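You operate a simulated robot arm through the tools that you are given. There is no shell and no other tool. Be economical: measure what you need, move in short steps, check, and stop when the job is done.

You are at the controls of a simulated robot arm. One attempt, no reset.

Task
Shut both laptops down, close them and lay the charger on the one with the better pack.
Fine: the running screens show the pack figures; each screen is dark before its lid shuts; the charger has a purple dot.

It is judged by the outcome, as a careful person would: the job done as asked, and still so three seconds after it is handed in. It fails if anything else is knocked over, pushed out of place, dropped, spilled or broken. Lids that push on must go on centred and level and be pressed home; caps that screw on are set level and turned clockwise until they are tight.

Robot
A 7-joint arm with a two-finger parallel gripper on a trunk, on a base that drives. Base frame: it is fixed to the floor where the robot stands at the start and does not move with it; the origin is under the middle of the robot, x ahead of it, y to its left, z up. Readings come in cm, degrees, newtons and seconds.
With the tool pointing down near the work surface it reaches from about 10 to 58 cm from the robot's upright axis, wherever it stands. Its first joint turns from -166.0 to 166.0 degrees. Places, roughly: coiled charger with the orange dot [-150, 75, 25]; coiled charger with the white dot [-150, 125, 25]; creased green sleeve (30x22x2 cm) [100, 20, 90]; laptop with the white sticker (31x22x2 cm) [70, 110, 90]; lid of the laptop with the purple sticker [80, 30, 100]; lid of the laptop with the white sticker [80, 110, 100]; loose green sleeve [-150, 100, 25]; mint sleeve (30x22x2 cm) [100, 110, 90]; on key of the laptop with the purple sticker [60, 20, 90]; on key of the laptop with the white sticker [60, 100, 90]; teal sleeve [-150, 75, 25]; top of the laptop with the purple sticker [80, 30, 100]; top of the laptop with the white sticker [80, 110, 100]. Payload 3.43 kg.
The TCP is the grasp point between the finger pads, 3 cm short of the fingertips. In the tool frame z runs along the fingers and y along their closing line. The gripper opens to 9.4 cm. The fingers are 2.8 cm wide and 1 cm thick; the gripper's body (5 by 9.6 cm) begins 5.5 cm behind the TCP.
Orientation is that of the tool frame in the base frame, as [roll, pitch, yaw] about the fixed x, y, z axes, in that order (R = Rz(yaw) Ry(pitch) Rx(roll)). With the fingers straight down and closing along the base's y, the tool's x points along the base's -x, its y along +y and its z along -z.

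Tools
- The arm moves only by the tool nudge_tool. Its argument "plan" is a list of rows, each a list of 7 numbers: the closure, from 0 (fully open) to 1 (shut), then the shift along the tool's x, y, z in cm, then the turn, a rotation vector about the tool's x, y, z in degrees. In form: [[jaw, x, y, z, ax, ay, az], ...]. A call has 1 to 8 rows; each row shifts and turns the commanded pose from where the row before left it, along the tool's axes as they then stand. Rows are played at 5 a second. More than 5 cm and 8.6 degrees between two rows, or a gripper value outside its range, and nothing of the call is played. A pose out of reach is approached as far as the arm can. The call stops where the force on the tool passes 70 N (or 10 N more than at its start, if that is more) or the arm is blocked; 0.2 s more then pass. Each finger travels about 4.5 cm/s and halts on what it meets, pressing with about 36 N; the grip force reading is that of the motor and also rises with nothing between the fingers. The clock runs only during rows and for 0.2 s after the last one: add rows that do not move to give the fingers time. The reply holds the time, the measured pose of the TCP, the force on the tool along the base axes, the opening and the grip force, in the units named above and with some noise, with the torque about the TCP (base axes, N m) and any sound that the robot's microphone picked up.
- Cameras (640 x 400 px; columns grow to the right, rows downward): "scene" is now at [46.8, 28.52, 125.61]; the picture's right is [0.86, -0.52, 0.00], its down [-0.32, -0.52, -0.79] and it looks along [0.41, 0.68, -0.61] (base axes); focal length 214 px, centre (320, 200). "wrist" rides on the gripper at [7.6, 1.4, -10.2] in the tool frame; the picture's right is [-0.18, 0.98, 0.00], its down [-0.75, -0.14, -0.64] and it looks along [-0.63, -0.12, 0.77] (tool axes); focal length 243 px, centre (320, 200). There is no depth. A picture from a camera that has moved, and an enlarged one, comes with that camera's place and axes in the base frame and with its lens. The place of the scene camera against the robot may be out by one fixed shift of up to 1.2 cm in any direction.
- get_image(camera): a new picture of that camera. No time passes.
- slide_trunk(by): slides the trunk up (or, below 0, down) by that many cm; the arm and the scene camera ride with it, the base frame stays. It gives what a move gives, with no picture.
- drive_base(legs): drives the robot by 1 to 6 legs, each [ahead, left, turn to the left] in cm, cm and degrees, along the robot's own axes; the way and the turn of a leg run together, so that a leg with both is an arc; at most 150 cm and 180 degrees a leg. The arm and the cameras ride along, it lands a little off, and it stops where it bumps. It gives what a move gives.
- turn_head(pan, tilt): turns the head with the scene camera to pan (to the left, within 103 degrees either way) and tilt (down, from -29 to 69), counted from straight ahead of the robot. It gives what a move gives.
- enlarge(camera, box): a new picture of the part [left, top, right, bottom] of that camera's present view, enlarged. No time passes.
- sign_off(): hands the job in; it is judged then, once.

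Work in short steps. Places have to be worked out from the pictures, the camera data and where the tool is seen: move nearer, look again, correct. Check each grasp and each placing, and mend what went wrong. You have 120 turns and 78 pictures in all, those below and enlarged ones among them. Open the gripper and draw the arm clear of the work before you hand the job in, unless the task says otherwise; then end with one line.

The tools are called as a command line: name --pt "numbers of a row" for each row, then --argument value for the rest, lists and objects as JSON in quotes. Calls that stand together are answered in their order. nudge_tool: Moves the arm, as the interface text tells. Its arguments: {"type":"object","properties":{"plan":{"type":"array","items":{"type":"array","items":{"type":"number"}}}},"required":["plan"]} The other tools are called the same way: slide_trunk (by) slides the trunk up or down; drive_base (legs) drives the base; turn_head (pan, tilt) turns the head that bears the scene camera; get_image (camera) takes a picture; enlarge (camera, box) takes an enlarged picture of a part of a camera's view; sign_off () hands the job in.

At the start:

```text
clock: 0.0
ee_pos: [37.12, 59.01, 131.87]
orientation: [-179.2, 0.2, -180.0]
force: [-0.7, 0.0, 0.4]
moment: [-0.01, 0.03, 0.0]
width: 9.4
grasp_force: 0.1
trunk travel left (down, up): [-35.0, 14.0]
robot x, y, heading: [0.1, 0.06, -0.2]
head pan, tilt: [58.8, 37.6]
```

scene: 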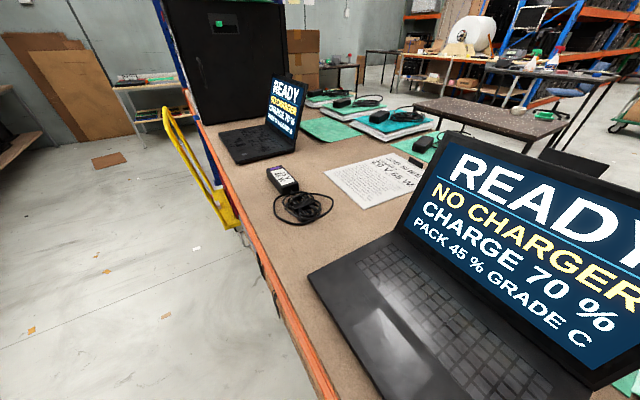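
wrist: 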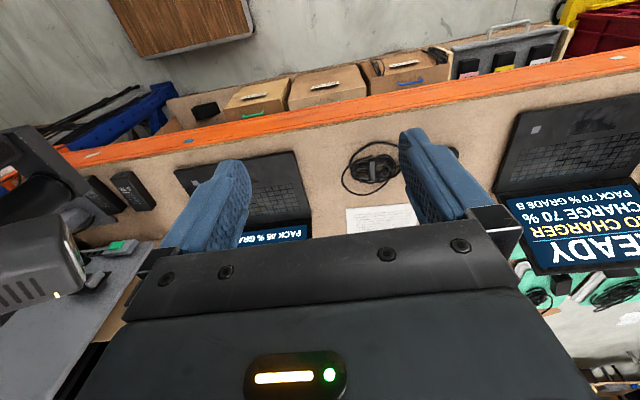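

The near screen shows pack 45 % grade C; the far one seems to show 70 % grade B. I enlarge the far screen and the note and charger to read them.

enlarge --camera "scene" --box '[220, 70, 320, 170]'

enlarge --camera "scene" --box '[250, 140, 450, 230]'

```text
4.00 times, centred on (270, 120) of scene
camera zoom: at [46.8, 28.52, 125.61], right [0.86, -0.52, 0.0], down [-0.32, -0.52, -0.79], along [0.41, 0.68, -0.61], focal length 858 px, centre (520, 520)
```

zoom: 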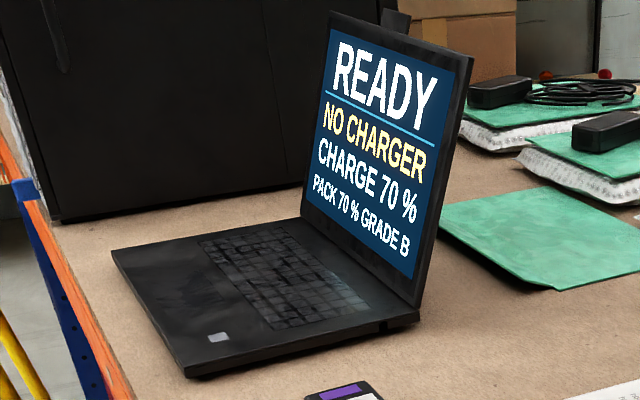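

```text
3.20 times, centred on (350, 185) of scene
camera zoom: at [46.8, 28.52, 125.61], right [0.86, -0.52, 0.0], down [-0.32, -0.52, -0.79], along [0.41, 0.68, -0.61], focal length 686 px, centre (224, 248)
```

zoom: 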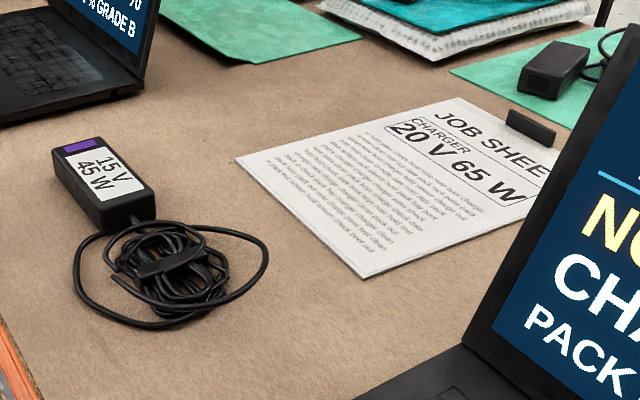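

The loose charger carries a purple patch but is 15 V 45 W, while the sheet says 20 V 65 W. I look closer at the sheet and at the other chargers.

enlarge --camera "scene" --box '[320, 150, 430, 215]'

enlarge --camera "scene" --box '[290, 70, 450, 170]'

enlarge --camera "scene" --box '[260, 160, 320, 200]'

```text
5.82 times, centred on (375, 182) of scene
camera zoom: at [46.8, 28.52, 125.61], right [0.86, -0.52, 0.0], down [-0.32, -0.52, -0.79], along [0.41, 0.68, -0.61], focal length 1248 px, centre (0, 302)
```

zoom: 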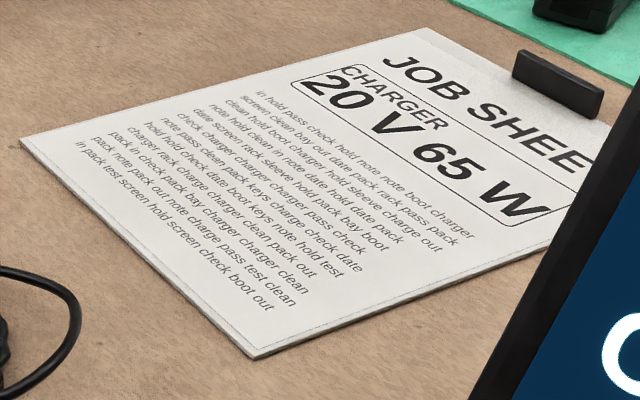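

```text
4.00 times, centred on (370, 120) of scene
camera zoom: at [46.8, 28.52, 125.61], right [0.86, -0.52, 0.0], down [-0.32, -0.52, -0.79], along [0.41, 0.68, -0.61], focal length 858 px, centre (120, 520)
```

zoom: 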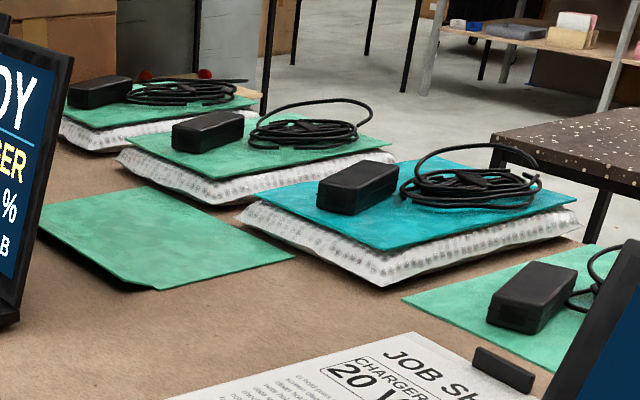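

```text
10.00 times, centred on (290, 180) of scene
camera zoom: at [46.8, 28.52, 125.61], right [0.86, -0.52, 0.0], down [-0.32, -0.52, -0.79], along [0.41, 0.68, -0.61], focal length 2145 px, centre (620, 400)
```

zoom: 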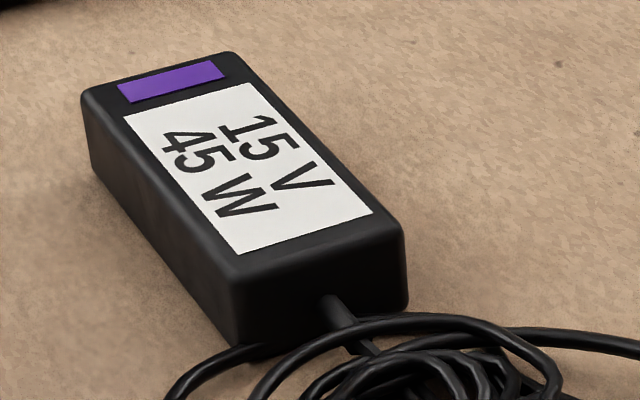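

I look at the lower shelf in the wrist view, where items with coloured labels stand, and turn the head towards the listed charger rack behind the robot.

enlarge --camera "wrist" --box '[340, 0, 640, 200]'

turn_head --pan 103 --tilt 35

get_image --camera "scene"

```text
2.00 times, centred on (490, 100) of wrist
camera zoom: at [29.32, 60.6, 141.97], right [0.18, 0.98, -0.01], down [0.75, -0.13, 0.65], along [0.64, -0.13, -0.76], focal length 485 px, centre (-20, 400)
```

zoom: 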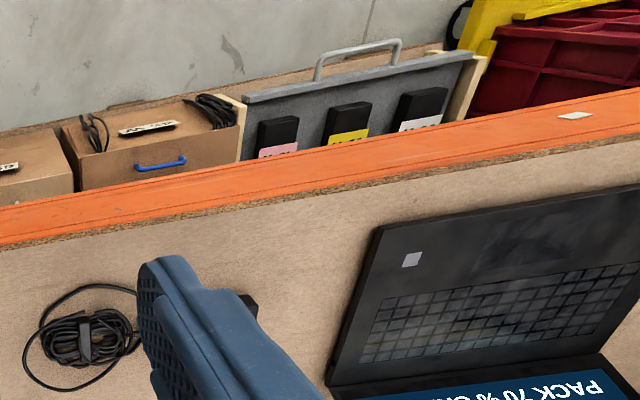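

```text
clock: 1.1
ee_pos: [37.08, 58.91, 131.71]
orientation: [-179.3, 0.3, 179.8]
force: [0.3, 0.1, -0.1]
moment: [0.0, -0.02, 0.01]
width: 9.38
grasp_force: 0.0
trunk travel left (down, up): [-35.0, 14.0]
robot x, y, heading: [0.19, -0.07, 0.3]
head pan, tilt: [103.0, 35.0]
```

```text
69 pictures are left
camera scene: at [40.34, 29.7, 126.01], right [0.97, 0.22, 0.0], down [0.13, -0.56, -0.82], along [-0.18, 0.8, -0.57], focal length 214 px, centre (320, 200)
```

scene: 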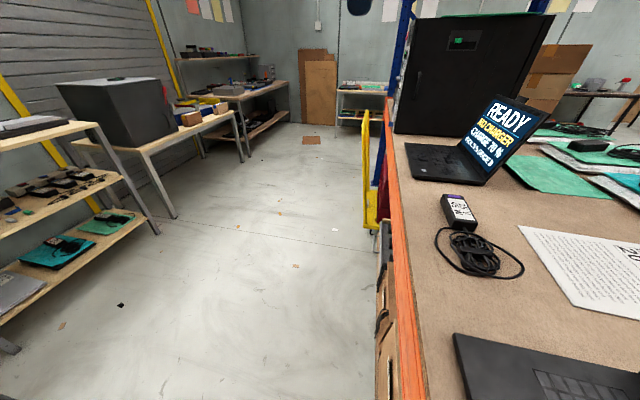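

The loose charger by the sheet has the purple mark, but I want to check whether another purple-dotted one exists: I enlarge the rack on the left and look at the charger chest below.

enlarge --camera "scene" --box '[0, 130, 170, 300]'

turn_head --pan 40 --tilt 40

get_image --camera "scene"

```text
2.35 times, centred on (85, 215) of scene
camera zoom: at [40.34, 29.7, 126.01], right [0.97, 0.22, 0.0], down [0.13, -0.56, -0.82], along [-0.18, 0.8, -0.57], focal length 505 px, centre (873, 165)
```

zoom: 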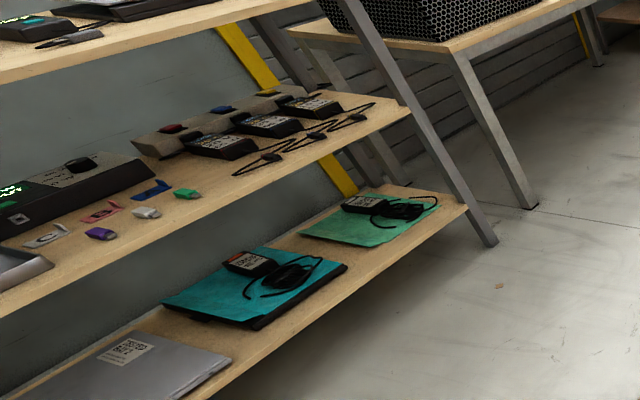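

```text
clock: 2.4
ee_pos: [37.13, 59.0, 131.8]
orientation: [-179.3, 0.2, 179.9]
force: [-0.2, 0.2, 0.0]
moment: [0.0, 0.0, -0.01]
width: 9.39
grasp_force: 0.1
trunk travel left (down, up): [-35.0, 14.0]
robot x, y, heading: [-0.26, -0.02, 0.0]
head pan, tilt: [40.0, 40.0]
```

```text
67 pictures are left
camera scene: at [48.83, 26.59, 125.26], right [0.64, -0.77, 0.0], down [-0.49, -0.41, -0.77], along [0.59, 0.49, -0.64], focal length 214 px, centre (320, 200)
```

scene: 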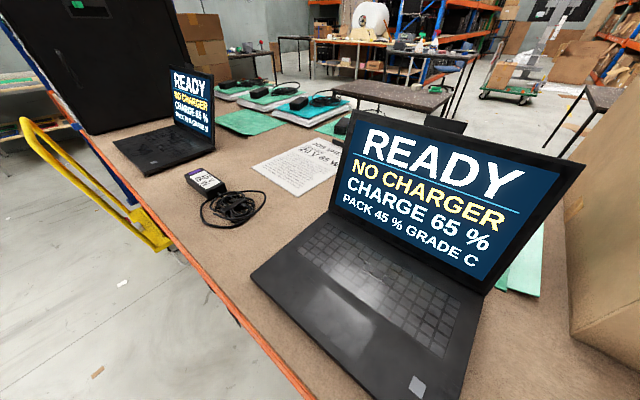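

Charge is falling with time, so the clock matters a little. The light square near the front corner works out at about (61, 21, 90): the on key. I enlarge it.

enlarge --camera "scene" --box '[380, 340, 480, 400]'

enlarge --camera "scene" --box '[210, 70, 350, 160]'

enlarge --camera "wrist" --box '[480, 90, 640, 190]'

```text
6.40 times, centred on (430, 370) of scene
camera zoom: at [48.83, 26.59, 125.26], right [0.64, -0.77, 0.0], down [-0.49, -0.41, -0.77], along [0.59, 0.49, -0.64], focal length 1373 px, centre (-384, -888)
```

zoom: 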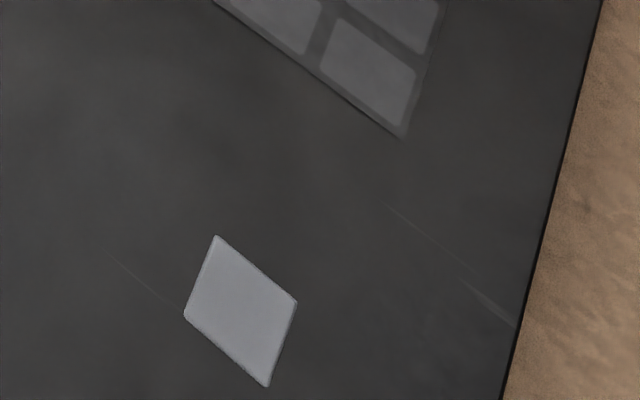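

```text
4.44 times, centred on (280, 115) of scene
camera zoom: at [48.83, 26.59, 125.26], right [0.64, -0.77, 0.0], down [-0.49, -0.41, -0.77], along [0.59, 0.49, -0.64], focal length 953 px, centre (498, 578)
```

zoom: 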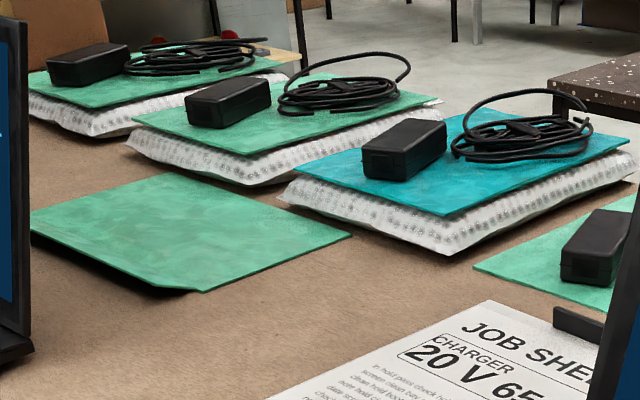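

```text
4.00 times, centred on (560, 140) of wrist
camera zoom: at [29.32, 60.61, 141.92], right [0.18, 0.98, -0.01], down [0.75, -0.13, 0.65], along [0.64, -0.13, -0.76], focal length 970 px, centre (-640, 440)
```

zoom: 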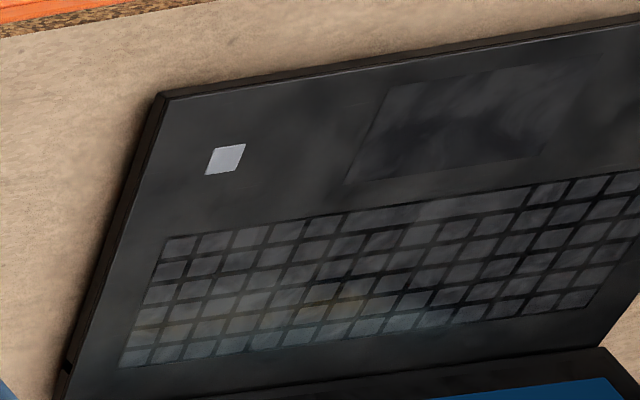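

Near laptop spans x≈58–80, y≈15–47, lid top ≈(86, –, 112), key ≈(61, 21). I drive a bit closer and to the left so that it is in reach.

drive_base --legs '[[12, 20, 0]]'

turn_head --pan 0 --tilt 60

get_image --camera "scene"

```text
clock: 4.2
ee_pos: [49.26, 78.81, 131.73]
orientation: [-179.3, 0.3, 179.9]
force: [0.2, -0.5, -0.2]
moment: [0.04, 0.02, 0.0]
width: 9.4
grasp_force: 0.0
trunk travel left (down, up): [-35.0, 14.0]
robot x, y, heading: [11.95, 20.28, -0.2]
head pan, tilt: [40.0, 40.0]
```

```text
clock: 5.3
ee_pos: [49.45, 78.92, 131.62]
orientation: [-179.3, 0.3, 179.9]
force: [-0.2, 0.2, 0.0]
moment: [-0.02, 0.01, -0.01]
width: 9.4
grasp_force: 0.2
trunk travel left (down, up): [-35.0, 14.0]
robot x, y, heading: [12.07, 19.71, -0.3]
head pan, tilt: [0.0, 60.0]
```

```text
63 pictures are left
camera scene: at [61.11, 41.09, 122.58], right [0.0, -1.0, 0.0], down [-0.87, 0.0, -0.5], along [0.5, 0.0, -0.87], focal length 214 px, centre (320, 200)
```

scene: 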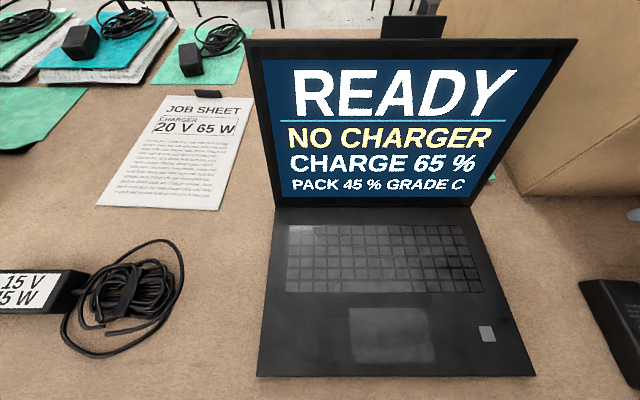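

The scene camera sits at about robot-frame (49, 21), so the head stalk stands between the arm and the right side. I look at it in the wrist view before moving the arm.

get_image --camera "wrist"

```text
62 pictures are left
camera wrist: at [41.51, 80.61, 141.9], right [0.19, 0.98, -0.01], down [0.75, -0.13, 0.65], along [0.64, -0.13, -0.76], focal length 243 px, centre (320, 200)
```

wrist: 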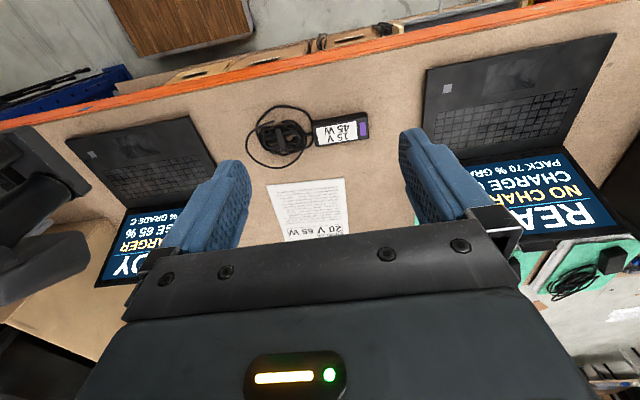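

The stalk is a dark linkage right of the arm, so I will turn the robot to the right by about 70° and work with the arm straight out over the table on its left side.

drive_base --legs '[[-6, 12, 0], [0, 0, -70]]'

turn_head --pan 80 --tilt 45

get_image --camera "scene"

```text
clock: 9.6
ee_pos: [74.12, 16.66, 131.63]
orientation: [-179.4, 0.2, 109.3]
force: [-0.1, 0.1, 0.3]
moment: [0.05, -0.01, 0.0]
width: 9.39
grasp_force: 0.0
trunk travel left (down, up): [-35.0, 14.0]
robot x, y, heading: [6.22, 31.93, -70.7]
head pan, tilt: [0.0, 60.0]
```

```text
clock: 11.2
ee_pos: [73.96, 16.55, 131.74]
orientation: [-179.3, 0.3, 109.4]
force: [-0.9, 1.2, -0.2]
moment: [-0.02, -0.01, 0.0]
width: 9.41
grasp_force: 0.2
trunk travel left (down, up): [-35.0, 14.0]
robot x, y, heading: [6.1, 31.93, -70.5]
head pan, tilt: [80.0, 45.0]
```

```text
61 pictures are left
camera scene: at [48.58, 0.28, 124.53], right [0.16, -0.99, 0.0], down [-0.7, -0.12, -0.71], along [0.7, 0.12, -0.71], focal length 214 px, centre (320, 200)
```

scene: 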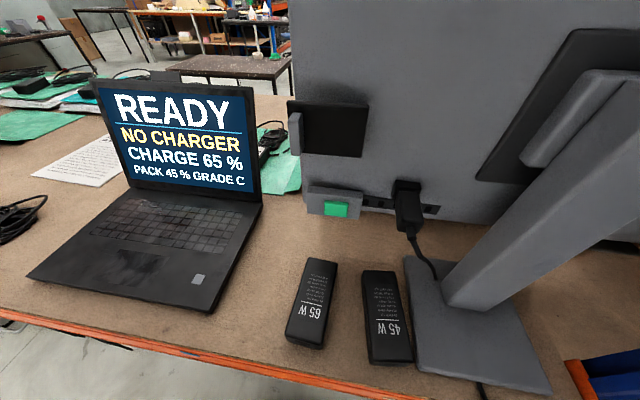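

Screens and a monitor are visible; the key triangulates to about (60.3, 21.3). I turn the tool to yaw ≈180 (closing along y), closing the fingers.

nudge_tool --pt "1 0 0 0 0 0 -8.5" --pt "1 0 0 0 0 0 -8.5" --pt "1 0 0 0 0 0 -8.5" --pt "1 0 0 0 0 0 -8.5" --pt "1 0 0 0 0 0 -8.5" --pt "1 0 0 0 0 0 -8.5" --pt "1 0 0 0 0 0 -8.5" --pt "1 0 0 0 0 0 -8.5"

enlarge --camera "scene" --box '[270, 240, 430, 380]'

```text
clock: 12.9
ee_pos: [74.2, 16.65, 131.78]
orientation: [-179.4, -0.6, 177.5]
force: [0.9, -1.1, -0.1]
moment: [-0.04, 0.0, 0.01]
width: 0.04
grasp_force: 33.4
trunk travel left (down, up): [-35.0, 14.0]
robot x, y, heading: [6.18, 32.01, -70.7]
head pan, tilt: [80.0, 45.0]
```

```text
2.86 times, centred on (350, 310) of scene
camera zoom: at [48.58, 0.29, 124.53], right [0.16, -0.99, 0.0], down [-0.7, -0.12, -0.71], along [0.7, 0.12, -0.71], focal length 613 px, centre (234, -114)
```

zoom: 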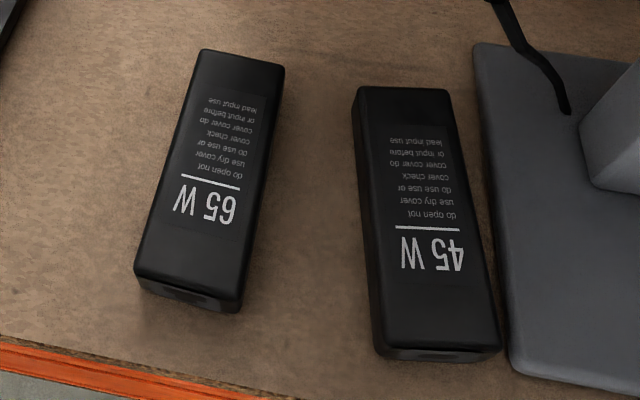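

No dots on those bricks, so the purple one is the charger. Now I bring the closed fingers over the key and lower most of the way.

nudge_tool --pt "1 4.6 1.55 0 0 0 0" --pt "1 4.6 1.55 0 0 0 0" --pt "1 4.6 1.55 0 0 0 -2" --pt "1 0 0 5 0 0 0" --pt "1 0 0 5 0 0 0" --pt "1 0 0 5 0 0 0" --pt "1 0 0 5 0 0 0" --pt "1 0 0 5 0 0 0"

get_image --camera "scene"

get_image --camera "wrist"

```text
clock: 13.7
ee_pos: [66.17, 10.55, 131.71]
orientation: [-179.5, -0.7, 166.2]
force: [0.4, 0.2, -0.5]
moment: [-0.04, 0.04, 0.02]
width: 0.0
grasp_force: 33.1
trunk travel left (down, up): [-35.0, 14.0]
robot x, y, heading: [6.1, 32.09, -70.6]
head pan, tilt: [80.0, 45.0]
stopped in row 3: the arm was blocked; the commanded pose is now the measured one
```

```text
59 pictures are left
camera scene: at [48.59, 0.31, 124.54], right [0.16, -0.99, 0.0], down [-0.7, -0.12, -0.71], along [0.7, 0.12, -0.71], focal length 214 px, centre (320, 200)
```

scene: 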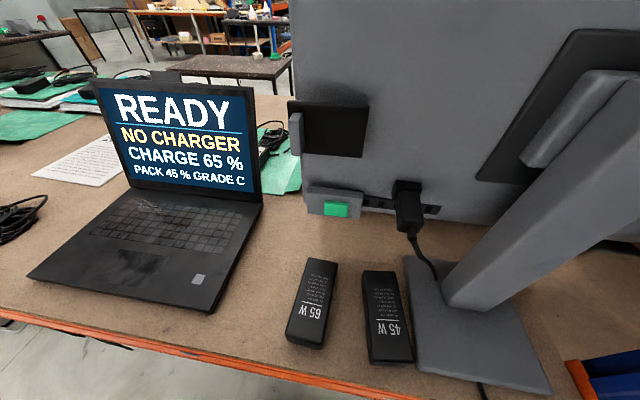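

```text
58 pictures are left
camera wrist: at [59.17, 13.93, 141.99], right [0.41, 0.91, -0.01], down [0.71, -0.31, 0.63], along [0.57, -0.27, -0.77], focal length 243 px, centre (320, 200)
```

wrist: 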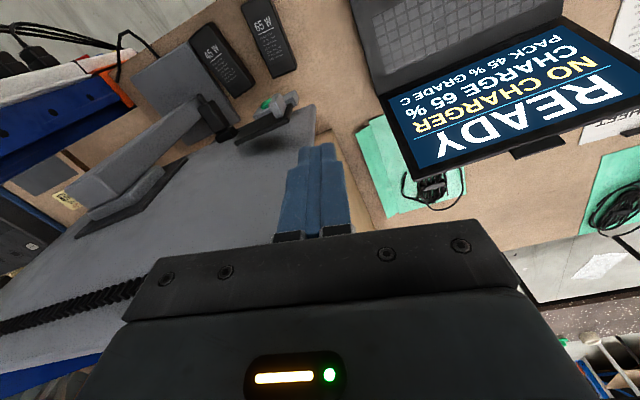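

The arm stopped at a joint limit with no contact force, drifting towards the monitor side. I turn the wrist back part of the way and move away in +y.

nudge_tool --pt "1 0 3 0 0 0 8" --pt "1 0 3 0 0 0 8" --pt "1 0 3 0 0 0 8" --pt "1 0 0 0 0 0 8" --pt "1 0 0 0 0 0 8" --pt "1 0 0 0 0 0 8" --pt "1 0 0 0 0 0 8"

```text
clock: 15.5
ee_pos: [70.29, 16.36, 130.93]
orientation: [-178.5, 0.4, 107.4]
force: [0.7, -0.3, 0.0]
moment: [0.01, 0.0, -0.01]
width: 0.01
grasp_force: 32.9
trunk travel left (down, up): [-35.0, 14.0]
robot x, y, heading: [6.19, 32.0, -70.6]
head pan, tilt: [80.0, 45.0]
stopped in row 7: the arm was blocked; the commanded pose is now the measured one
```

Blocked again without force, likely an elbow limit when drawing in at this height. I try drawing in while also lowering, at the original yaw.

nudge_tool --pt "1 2 -2 3 0 0 0" --pt "1 2 -2 3 0 0 0" --pt "1 2 -2 3 0 0 0"

get_image --camera "wrist"

```text
clock: 16.2
ee_pos: [66.4, 10.98, 124.94]
orientation: [-179.4, -0.7, 97.7]
force: [0.1, 9.3, -3.9]
moment: [-0.47, 0.12, 0.21]
width: 0.0
grasp_force: 32.8
trunk travel left (down, up): [-35.0, 14.0]
robot x, y, heading: [6.15, 31.88, -70.5]
head pan, tilt: [80.0, 45.0]
stopped in row 3: the arm was blocked; the commanded pose is now the measured one
```

```text
57 pictures are left
camera wrist: at [66.88, 18.68, 135.2], right [1.0, -0.05, -0.01], down [-0.03, -0.77, 0.63], along [-0.04, -0.63, -0.77], focal length 243 px, centre (320, 200)
```

wrist: 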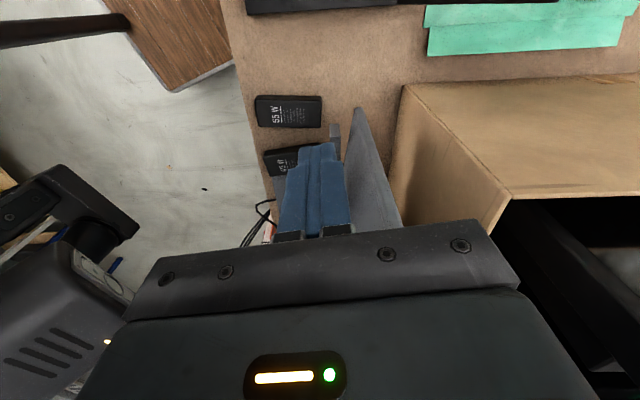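

There is now a light sideways force, so I must stop guessing. I turn the head to look at the gripper and arm itself.

turn_head --pan 103 --tilt 5

get_image --camera "scene"

```text
clock: 17.2
ee_pos: [66.5, 10.89, 124.95]
orientation: [-179.4, -0.6, 97.6]
force: [2.2, 10.4, -2.1]
moment: [-0.53, 0.18, 0.32]
width: 0.01
grasp_force: 33.1
trunk travel left (down, up): [-35.0, 14.0]
robot x, y, heading: [6.13, 32.05, -70.4]
head pan, tilt: [103.0, 5.0]
```

```text
56 pictures are left
camera scene: at [48.35, 3.94, 130.83], right [0.54, -0.84, 0.0], down [-0.07, -0.05, -1.0], along [0.84, 0.53, -0.09], focal length 214 px, centre (320, 200)
```

scene: 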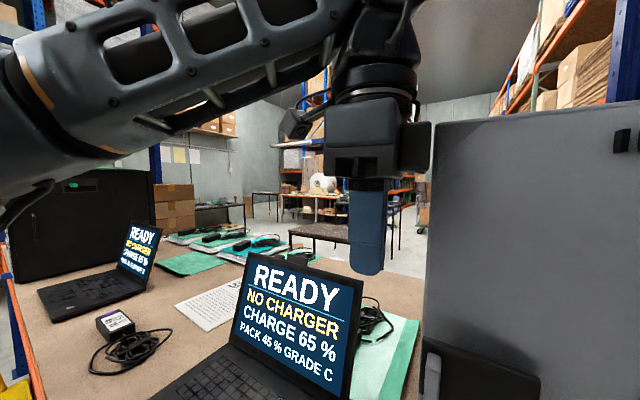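

The forearm passes right beside the head: that is what blocks it as the elbow folds outward. I swing the tool left (+y) away from the head, with the yaw following.

nudge_tool --pt "1 3 0.8 -1.5 0 0 -2" --pt "1 4 1 -1 0 0 -3" --pt "1 4.5 1 -1 0 0 -3" --pt "1 4.5 1 -1 0 0 -3" --pt "1 4.5 1 0 0 0 -3" --pt "1 4.5 1 0 0 0 -3" --pt "1 4.5 1 0 0 0 -3"

```text
clock: 18.2
ee_pos: [69.92, 15.33, 128.27]
orientation: [-178.9, -0.1, 97.0]
force: [-0.2, -0.5, -0.3]
moment: [0.01, 0.0, 0.01]
width: 0.0
grasp_force: 33.4
trunk travel left (down, up): [-35.0, 14.0]
robot x, y, heading: [6.17, 32.18, -70.6]
head pan, tilt: [103.0, 5.0]
stopped in row 4: the arm was blocked; the commanded pose is now the measured one
```

Every stop looks like joint 1 saturating (deficits rotate about a point near robot-frame (25, 0)), so I need to see the robot itself. I turn the wrist so its camera looks back at it.

nudge_tool --pt "1 0 0 0 0 0 8.5" --pt "1 0 0 0 0 0 8.5" --pt "1 0 0 0 0 0 8.5" --pt "1 0 0 0 0 0 8.5" --pt "1 0 0 0 0 0 8.5" --pt "1 0 0 0 0 0 8.5" --pt "1 0 0 0 0 0 8.5" --pt "1 0 0 0 0 0 8.5"

get_image --camera "wrist"

```text
clock: 20.0
ee_pos: [69.94, 15.39, 128.3]
orientation: [-179.6, 1.0, 28.9]
force: [0.6, 0.2, 0.4]
moment: [0.03, 0.0, -0.01]
width: 0.0
grasp_force: 33.2
trunk travel left (down, up): [-35.0, 14.0]
robot x, y, heading: [6.31, 31.76, -70.7]
head pan, tilt: [103.0, 5.0]
```

```text
55 pictures are left
camera wrist: at [77.33, 17.9, 138.42], right [0.31, -0.95, 0.0], down [-0.72, -0.24, 0.66], along [-0.62, -0.2, -0.75], focal length 243 px, centre (320, 200)
```

wrist: 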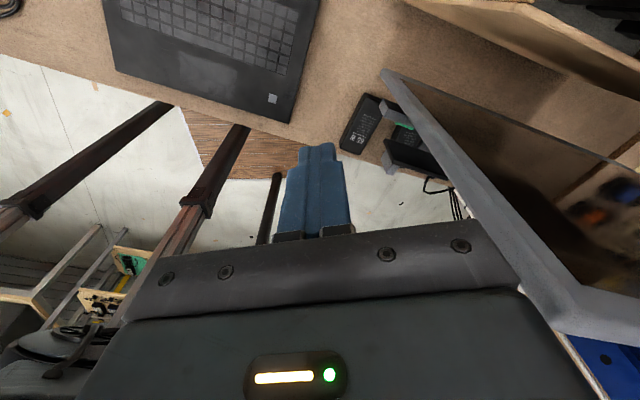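

The trunk column is at the robot's origin, and the forearm passes close beside the head. I test whether the head itself is the obstacle: pan it far right and retry a small move left.

turn_head --pan -60 --tilt 30

nudge_tool --pt "1 0 0 0 0 0 -8.5" --pt "1 0 0 0 0 0 -8.5" --pt "1 0 0 0 0 0 -8.5" --pt "1 0 0 0 0 0 -8.5" --pt "1 2 -1 0 0 0 0" --pt "1 2 -1 0 0 0 0" --pt "1 2 -1 0 0 0 0"

```text
clock: 22.5
ee_pos: [70.0, 15.33, 128.28]
orientation: [-179.5, 0.9, 29.0]
force: [0.1, -1.0, -0.1]
moment: [0.0, 0.01, 0.02]
width: 0.0
grasp_force: 33.1
trunk travel left (down, up): [-35.0, 14.0]
robot x, y, heading: [6.26, 32.16, -70.6]
head pan, tilt: [-60.0, 30.0]
```

```text
clock: 24.3
ee_pos: [71.33, 17.85, 128.08]
orientation: [-179.0, 0.8, 58.4]
force: [-0.5, -0.3, -0.1]
moment: [0.03, -0.02, -0.01]
width: 0.0
grasp_force: 33.1
trunk travel left (down, up): [-35.0, 14.0]
robot x, y, heading: [6.24, 32.29, -70.8]
head pan, tilt: [-60.0, 30.0]
stopped in row 7: the arm was blocked; the commanded pose is now the measured one
```

The deficit again rotates about robot-frame ≈(25, 0): joint 1 is at its limit in this wrapped posture. I drive away from the table to open floor to unwind the arm over the head safely.

drive_base --legs '[[0, -60, 0]]'

nudge_tool --pt "1 0 0 -4 0 0 0" --pt "1 0 0 -4 0 0 0" --pt "1 0 0 -4 0 0 0" --pt "1 0 0 -4 0 0 0" --pt "1 0 0 -4 0 0 0"

get_image --camera "wrist"

```text
clock: 27.6
ee_pos: [15.18, -2.03, 128.15]
orientation: [-179.2, 0.7, 58.4]
force: [1.0, 0.4, -1.0]
moment: [-0.04, -0.02, 0.01]
width: 0.0
grasp_force: 32.8
trunk travel left (down, up): [-35.0, 14.0]
robot x, y, heading: [-50.02, 12.38, -70.7]
head pan, tilt: [-60.0, 30.0]
```

```text
clock: 28.4
ee_pos: [16.57, 0.27, 129.45]
orientation: [-177.5, 12.1, 59.2]
force: [0.2, 0.9, -0.3]
moment: [-0.01, -0.06, -0.03]
width: 0.0
grasp_force: 33.4
trunk travel left (down, up): [-35.0, 14.0]
robot x, y, heading: [-49.78, 12.25, -70.5]
head pan, tilt: [-60.0, 30.0]
stopped in row 3: the arm was blocked; the commanded pose is now the measured one
```

```text
54 pictures are left
camera wrist: at [22.94, 7.65, 137.79], right [0.75, -0.67, 0.0], down [-0.4, -0.46, 0.79], along [-0.53, -0.59, -0.61], focal length 243 px, centre (320, 200)
```

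wrist: 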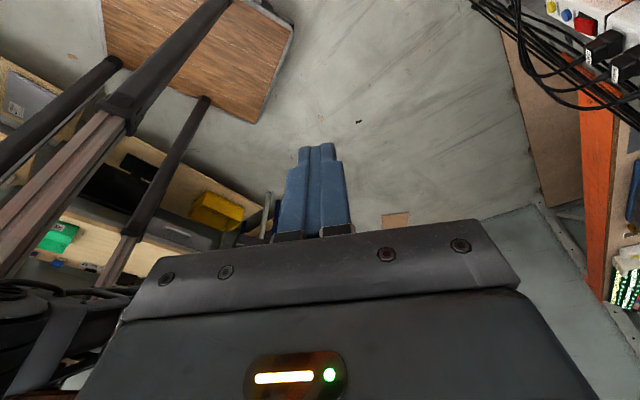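

Up is blocked too (the arm is near its reach), but free floor surrounds me now. I level the tool, draw in a little and swing clockwise around the shoulder, watching for contacts.

nudge_tool --pt "1 -3 -1.2 1 -5.2 3 0" --pt "1 -3 -1.2 1 -5.2 3 0" --pt "1 -3.2 2.8 0 0 0 4" --pt "1 -3.2 2.8 0 0 0 4" --pt "1 -3.2 2.8 0 0 0 4" --pt "1 -3.2 2.8 0 0 0 4" --pt "1 -3.2 2.8 0 0 0 4"

turn_head --pan 60 --tilt -10

get_image --camera "scene"

```text
clock: 30.0
ee_pos: [12.4, -24.65, 132.05]
orientation: [170.5, 3.1, 39.6]
force: [0.0, 0.0, -0.1]
moment: [-0.05, 0.01, 0.04]
width: 0.0
grasp_force: 32.7
trunk travel left (down, up): [-35.0, 14.0]
robot x, y, heading: [-50.18, 12.12, -70.4]
head pan, tilt: [-60.0, 30.0]
```

```text
clock: 32.0
ee_pos: [12.41, -24.71, 132.05]
orientation: [170.5, 3.0, 39.8]
force: [0.2, 0.7, 0.1]
moment: [0.01, -0.03, 0.01]
width: 0.0
grasp_force: 33.1
trunk travel left (down, up): [-35.0, 14.0]
robot x, y, heading: [-49.97, 12.18, -70.6]
head pan, tilt: [60.0, -10.0]
```

```text
53 pictures are left
camera scene: at [-7.29, -22.42, 133.15], right [-0.18, -0.98, 0.0], down [0.17, -0.03, -0.98], along [0.97, -0.18, 0.17], focal length 214 px, centre (320, 200)
```

scene: 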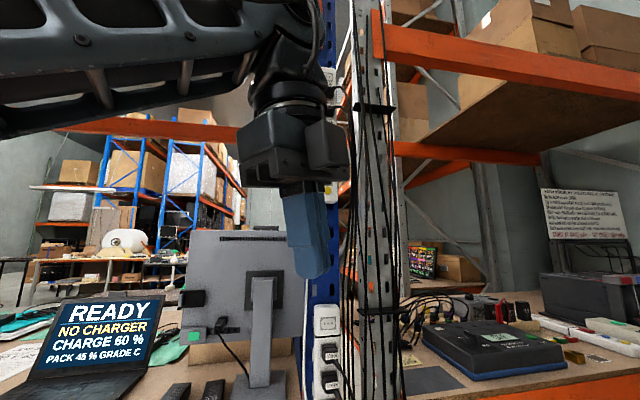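

The swing works. I level the tool and continue clockwise (towards the robot's front), with the head turned away and low.

turn_head --pan -60 --tilt 60

nudge_tool --pt "1 -4.4 -0.3 0 5 0 3" --pt "1 -4.4 -0.3 0 4.5 2 3" --pt "1 -4.4 -0.3 0 0 0 4" --pt "1 -4.4 -0.3 0 0 0 4" --pt "1 -4.4 -0.3 0 0 0 4" --pt "1 -4.4 -0.3 0 0 0 4" --pt "1 -4.4 -0.3 0 0 0 4" --pt "1 -4.4 -0.3 0 0 0 4"

```text
clock: 34.0
ee_pos: [12.4, -24.77, 132.01]
orientation: [170.6, 3.0, 39.7]
force: [0.4, 0.3, -0.1]
moment: [0.03, -0.02, 0.0]
width: 0.0
grasp_force: 32.8
trunk travel left (down, up): [-35.0, 14.0]
robot x, y, heading: [-50.07, 12.03, -70.6]
head pan, tilt: [-60.0, 60.0]
```

```text
clock: 35.7
ee_pos: [-12.9, -33.29, 132.39]
orientation: [179.9, 1.0, 23.6]
force: [0.5, -1.0, 1.0]
moment: [0.01, 0.03, 0.0]
width: 0.0
grasp_force: 32.5
trunk travel left (down, up): [-35.0, 14.0]
robot x, y, heading: [-49.84, 12.0, -70.8]
head pan, tilt: [-60.0, 60.0]
stopped in row 8: the arm was blocked; the commanded pose is now the measured one
```

It stopped near robot-frame (55, 20), right beside the head. I look with the wrist camera to see what touches.

get_image --camera "wrist"

get_image --camera "scene"

```text
52 pictures are left
camera wrist: at [-5.43, -31.35, 142.47], right [0.22, -0.97, 0.01], down [-0.74, -0.16, 0.66], along [-0.64, -0.15, -0.76], focal length 243 px, centre (320, 200)
```

wrist: 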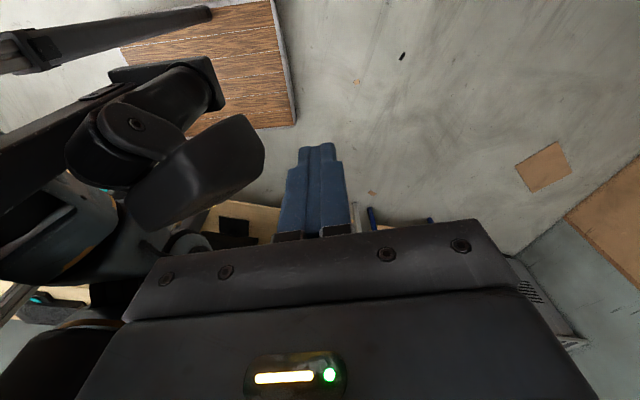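

```text
51 pictures are left
camera scene: at [-19.9, -25.95, 122.58], right [-0.76, 0.65, 0.0], down [0.56, 0.66, -0.5], along [-0.33, -0.38, -0.87], focal length 214 px, centre (320, 200)
```

scene: 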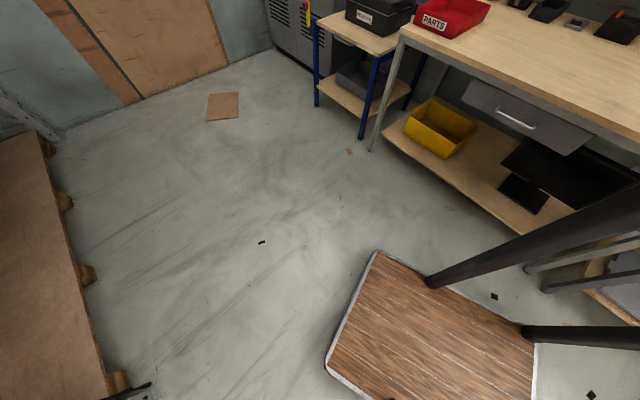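

The forearm seems to rest on the head from its left. I try lifting the tool here to pass above it.

nudge_tool --pt "1 1 0 -3 0 0 0" --pt "1 0.5 0 -4 0 0 0" --pt "1 0 0 -4 0 0 0" --pt "1 0 0 -4 0 0 0" --pt "1 0 0 -4 0 0 0" --pt "1 0 0 -4 0 0 0"

```text
clock: 36.6
ee_pos: [-8.63, -31.45, 138.74]
orientation: [178.7, 12.7, 22.0]
force: [0.2, -0.5, -0.8]
moment: [0.05, 0.02, 0.01]
width: 0.01
grasp_force: 33.3
out of reach, approached as far as the arm can: row 4
trunk travel left (down, up): [-35.0, 14.0]
robot x, y, heading: [-50.2, 12.26, -70.6]
head pan, tilt: [-60.0, 60.0]
stopped in row 4: the arm was blocked; the commanded pose is now the measured one
```

The lift is out of reach, so passing over the head is no option. I go back to the left sector, level, and test there on open floor how far down and around the arm can work.

nudge_tool --pt "1 4 -1 2 0 6.3 0" --pt "1 4 -1 2 0 6.3 0" --pt "1 4.5 -1 1 0 0 -3" --pt "1 4.5 -1 1 0 0 -3" --pt "1 2 0 4 0 0 0" --pt "1 0 0 5 0 0 0" --pt "1 0 0 5 0 0 0" --pt "1 0 0 5 0 0 0"

```text
clock: 38.4
ee_pos: [6.55, -21.07, 112.33]
orientation: [178.7, 0.4, 28.4]
force: [-0.5, -0.7, 0.5]
moment: [-0.04, -0.02, 0.0]
width: 0.0
grasp_force: 33.0
trunk travel left (down, up): [-35.0, 14.0]
robot x, y, heading: [-49.85, 12.25, -70.5]
head pan, tilt: [-60.0, 60.0]
```

Lowering works freely here. I go on down to about z 95 and then test reaching outwards (robot's left).

nudge_tool --pt "1 0 0 4.4 0 0 0" --pt "1 0 0 4.4 0 0 0" --pt "1 0 0 4.4 0 0 0" --pt "1 0 0 4.4 0 0 0" --pt "1 3 0 0 0 0 0" --pt "1 3 0 0 0 0 0" --pt "1 3 0 0 0 0 0" --pt "1 3 0 0 0 0 0"

```text
clock: 40.2
ee_pos: [17.23, -15.74, 94.73]
orientation: [178.6, 0.4, 28.3]
force: [-0.6, 0.3, 0.2]
moment: [-0.03, -0.03, 0.0]
width: 0.02
grasp_force: 33.3
trunk travel left (down, up): [-35.0, 14.0]
robot x, y, heading: [-50.17, 11.95, -70.5]
head pan, tilt: [-60.0, 60.0]
```

That works too. I test the pose needed behind a lid: up 13 cm and 12 cm further out.

nudge_tool --pt "1 0 0 -4.5 0 0 0" --pt "1 0 0 -4.5 0 0 0" --pt "1 0 0 -4.5 0 0 0" --pt "1 4 0 0 0 0 0" --pt "1 4 0 0 0 0 0" --pt "1 4 0 0 0 0 0"

```text
clock: 41.6
ee_pos: [27.62, -9.85, 108.0]
orientation: [178.7, 0.5, 28.3]
force: [0.5, 0.0, 0.4]
moment: [-0.03, -0.01, -0.02]
width: 0.0
grasp_force: 33.2
trunk travel left (down, up): [-35.0, 14.0]
robot x, y, heading: [-50.14, 12.21, -70.7]
head pan, tilt: [-60.0, 60.0]
```

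The sector works well down low. I retract and lift the tool, then drive back to the near laptop so that the key falls in this working region.

nudge_tool --pt "1 0 0 -4.5 0 0 0" --pt "1 -2 0 -4.5 0 0 0" --pt "1 -4 0 -3 0 0 0" --pt "1 -4 0 -2 0 0 0" --pt "1 -4 0 0 0 0 0" --pt "1 -4 0 0 0 0 0"

drive_base --legs '[[-19, 64.5, 0]]'

turn_head --pan 60 --tilt 50

get_image --camera "scene"

```text
clock: 43.0
ee_pos: [11.67, -18.0, 122.25]
orientation: [178.8, 0.4, 28.4]
force: [0.9, 0.7, 0.2]
moment: [-0.04, 0.01, 0.05]
width: 0.0
grasp_force: 33.1
trunk travel left (down, up): [-35.0, 14.0]
robot x, y, heading: [-50.01, 11.86, -70.4]
head pan, tilt: [-60.0, 60.0]
```

```text
clock: 46.7
ee_pos: [65.97, 21.34, 122.37]
orientation: [178.7, 0.3, 28.3]
force: [0.0, 0.5, 0.2]
moment: [0.0, -0.01, 0.01]
width: 0.02
grasp_force: 33.6
trunk travel left (down, up): [-35.0, 14.0]
robot x, y, heading: [4.2, 50.98, -70.3]
head pan, tilt: [-60.0, 60.0]
```

```text
clock: 48.7
ee_pos: [65.95, 21.33, 122.33]
orientation: [178.7, 0.5, 28.5]
force: [0.1, 0.7, 0.7]
moment: [-0.01, 0.0, 0.05]
width: 0.0
grasp_force: 33.2
trunk travel left (down, up): [-35.0, 14.0]
robot x, y, heading: [4.04, 51.28, -70.2]
head pan, tilt: [60.0, 50.0]
```

```text
50 pictures are left
camera scene: at [46.26, 16.99, 123.84], right [-0.18, -0.98, 0.0], down [-0.75, 0.14, -0.64], along [0.63, -0.12, -0.77], focal length 214 px, centre (320, 200)
```

scene: 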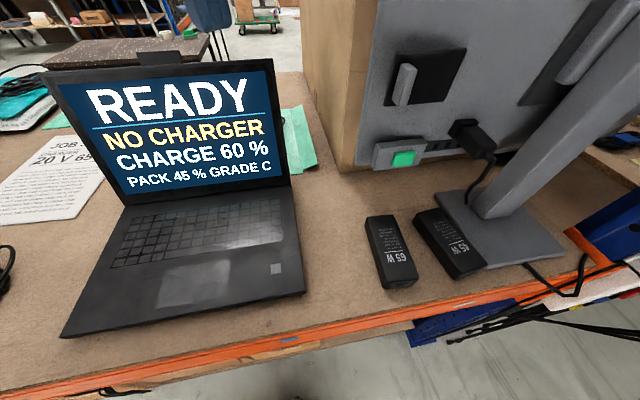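

The key again computes to (60.4, 21.2). I move over it and lower to about 3 cm above.

nudge_tool --pt "1 -2.5 -1.3 4 0 0 0" --pt "1 -2.45 -1.25 4.5 0 0 0" --pt "1 0 0 4.5 0 0 0" --pt "1 0 0 4.5 0 0 0" --pt "1 0 0 4.5 0 0 0" --pt "1 0 0 2.5 0 0 0"

get_image --camera "wrist"

enlarge --camera "scene" --box '[200, 190, 360, 300]'

```text
refused: row 2 steps farther than a row can; nothing moved
```

```text
49 pictures are left
camera wrist: at [73.19, 24.01, 132.55], right [0.31, -0.95, 0.02], down [-0.73, -0.22, 0.64], along [-0.61, -0.21, -0.76], focal length 243 px, centre (320, 200)
```

wrist: 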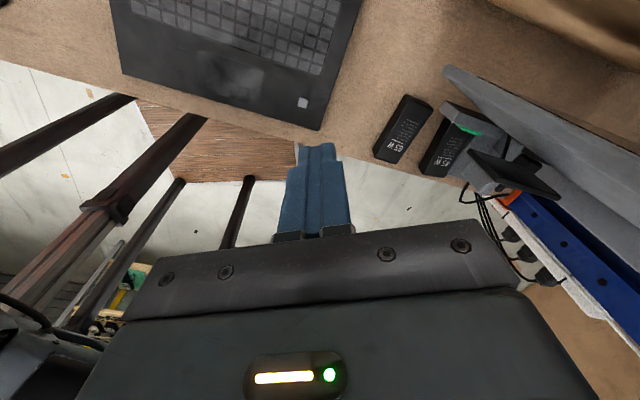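

```text
3.64 times, centred on (280, 245) of scene
camera zoom: at [46.26, 16.99, 123.84], right [-0.18, -0.98, 0.0], down [-0.75, 0.14, -0.64], along [0.63, -0.12, -0.77], focal length 780 px, centre (466, 36)
```

zoom: 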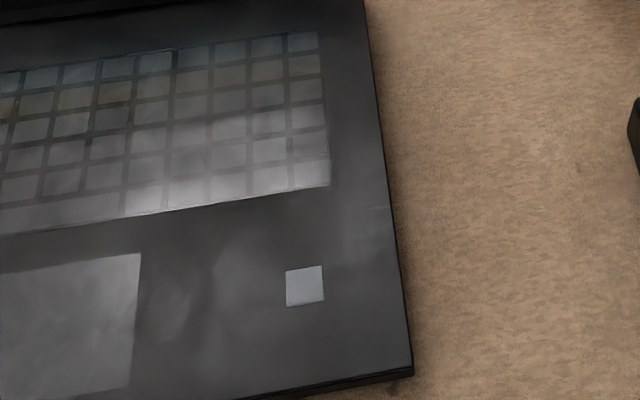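

The step was too long; the wrist view puts the key at (59.7, 21.7). I use smaller rows towards (60, 21.5).

nudge_tool --pt "1 -2.57 -1.5 3 0 0 0" --pt "1 -2.57 -1.5 3 0 0 0" --pt "1 0 0 4.8 0 0 0" --pt "1 0 0 4.8 0 0 0" --pt "1 0 0 4.8 0 0 0" --pt "1 0 0 4.8 0 0 0"

get_image --camera "wrist"

```text
clock: 50.1
ee_pos: [60.26, 21.07, 97.02]
orientation: [178.7, 0.4, 28.3]
force: [0.1, -0.5, -0.2]
moment: [0.01, -0.01, 0.02]
width: 0.01
grasp_force: 33.2
trunk travel left (down, up): [-35.0, 14.0]
robot x, y, heading: [4.21, 51.13, -70.4]
head pan, tilt: [60.0, 50.0]
```

```text
47 pictures are left
camera wrist: at [67.42, 23.83, 107.24], right [0.31, -0.95, 0.02], down [-0.73, -0.22, 0.64], along [-0.61, -0.21, -0.76], focal length 243 px, centre (320, 200)
```

wrist: 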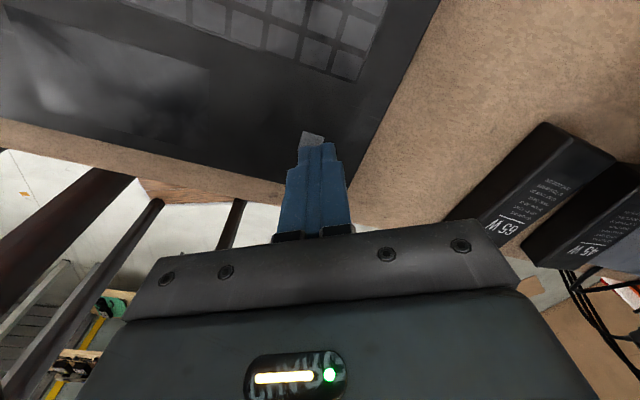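

Key seen at about (59.9, 21.7): I shift 0.6 cm and lower gently until contact.

nudge_tool --pt "1 0 -0.6 1 0 0 0" --pt "1 0 0 0.6 0 0 0" --pt "1 0 0 0.4 0 0 0" --pt "1 0 0 0.3 0 0 0" --pt "1 0 0 0 0 0 0"

```text
clock: 51.3
ee_pos: [59.83, 21.39, 94.85]
orientation: [178.8, 0.4, 28.4]
force: [-1.3, -0.1, 15.8]
moment: [0.12, -0.04, 0.05]
width: 0.02
grasp_force: 32.7
trunk travel left (down, up): [-35.0, 14.0]
robot x, y, heading: [3.99, 51.18, -70.4]
head pan, tilt: [60.0, 50.0]
```

Contact at 16 N with the tips at z≈91.9. I look at the screen.

get_image --camera "scene"

```text
46 pictures are left
camera scene: at [46.22, 17.0, 123.88], right [-0.18, -0.98, 0.0], down [-0.75, 0.14, -0.64], along [0.63, -0.12, -0.77], focal length 214 px, centre (320, 200)
```

scene: 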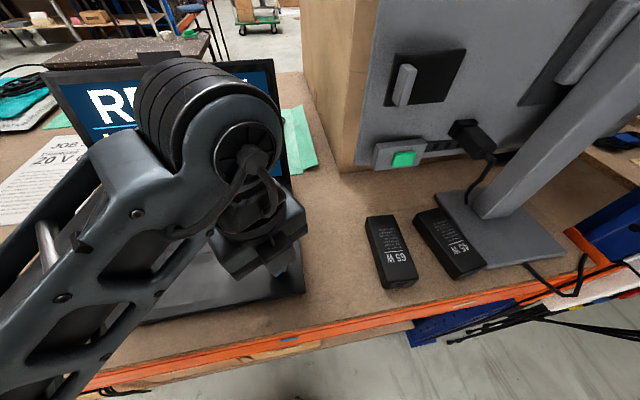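

Still on. I hold for a couple of seconds with slightly more force, then lift off and look.

nudge_tool --pt "1 0 0 0.15 0 0 0" --pt "1 0 0 0 0 0 0" --pt "1 0 0 0 0 0 0" --pt "1 0 0 0 0 0 0" --pt "1 0 0 0 0 0 0" --pt "1 0 0 0 0 0 0" --pt "1 0 0 0 0 0 0" --pt "1 0 0 0 0 0 0"

enlarge --camera "scene" --box '[40, 40, 320, 215]'

```text
clock: 53.1
ee_pos: [59.89, 21.37, 94.84]
orientation: [178.6, 0.2, 28.6]
force: [-1.8, -9.0, 64.9]
moment: [0.21, -0.24, -0.44]
width: 0.0
grasp_force: 32.5
trunk travel left (down, up): [-35.0, 14.0]
robot x, y, heading: [4.62, 50.78, -70.5]
head pan, tilt: [60.0, 50.0]
```

```text
2.29 times, centred on (180, 128) of scene
camera zoom: at [46.14, 17.02, 123.91], right [-0.18, -0.98, 0.0], down [-0.75, 0.14, -0.64], along [0.63, -0.12, -0.77], focal length 490 px, centre (640, 366)
```

zoom: 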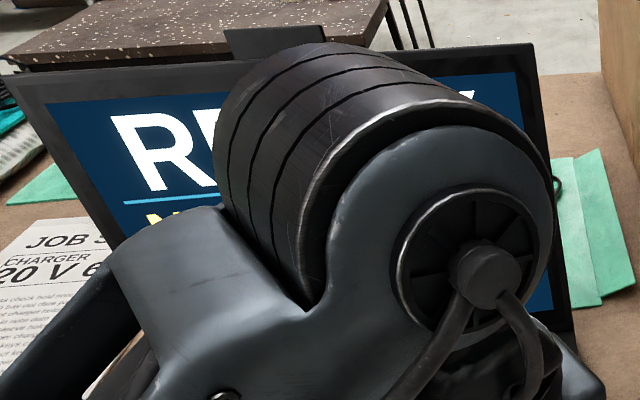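

Force has crept up to 65 N and the screen is unchanged, so I lift off and look.

nudge_tool --pt "1 0 0 -2 0 0 0" --pt "1 0 0 -4 0 0 0" --pt "1 3 2 -4.5 0 0 0" --pt "1 3 2 -4 0 0 0" --pt "1 1 0 -4 0 0 0"

get_image --camera "scene"

get_image --camera "wrist"

```text
refused: row 3 steps farther than a row can; nothing moved
```

```text
44 pictures are left
camera scene: at [46.14, 17.02, 123.91], right [-0.18, -0.98, 0.0], down [-0.75, 0.14, -0.64], along [0.63, -0.12, -0.77], focal length 214 px, centre (320, 200)
```

scene: 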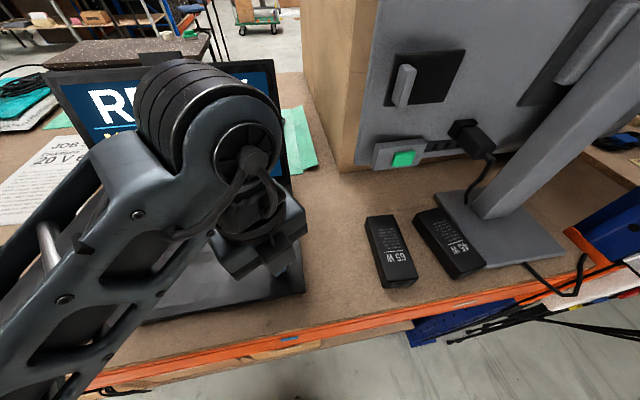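

```text
43 pictures are left
camera wrist: at [67.04, 24.18, 105.1], right [0.31, -0.95, 0.03], down [-0.74, -0.22, 0.64], along [-0.6, -0.22, -0.77], focal length 243 px, centre (320, 200)
```

wrist: 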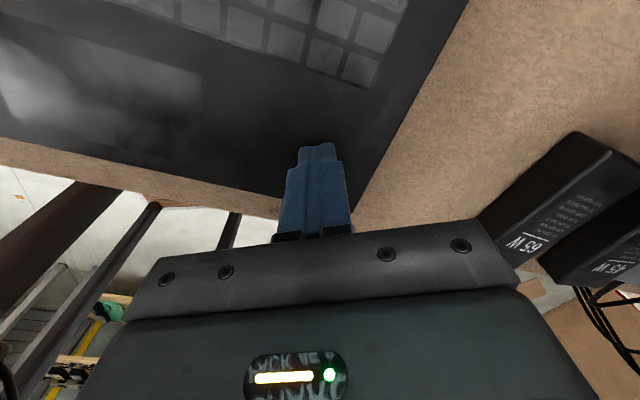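

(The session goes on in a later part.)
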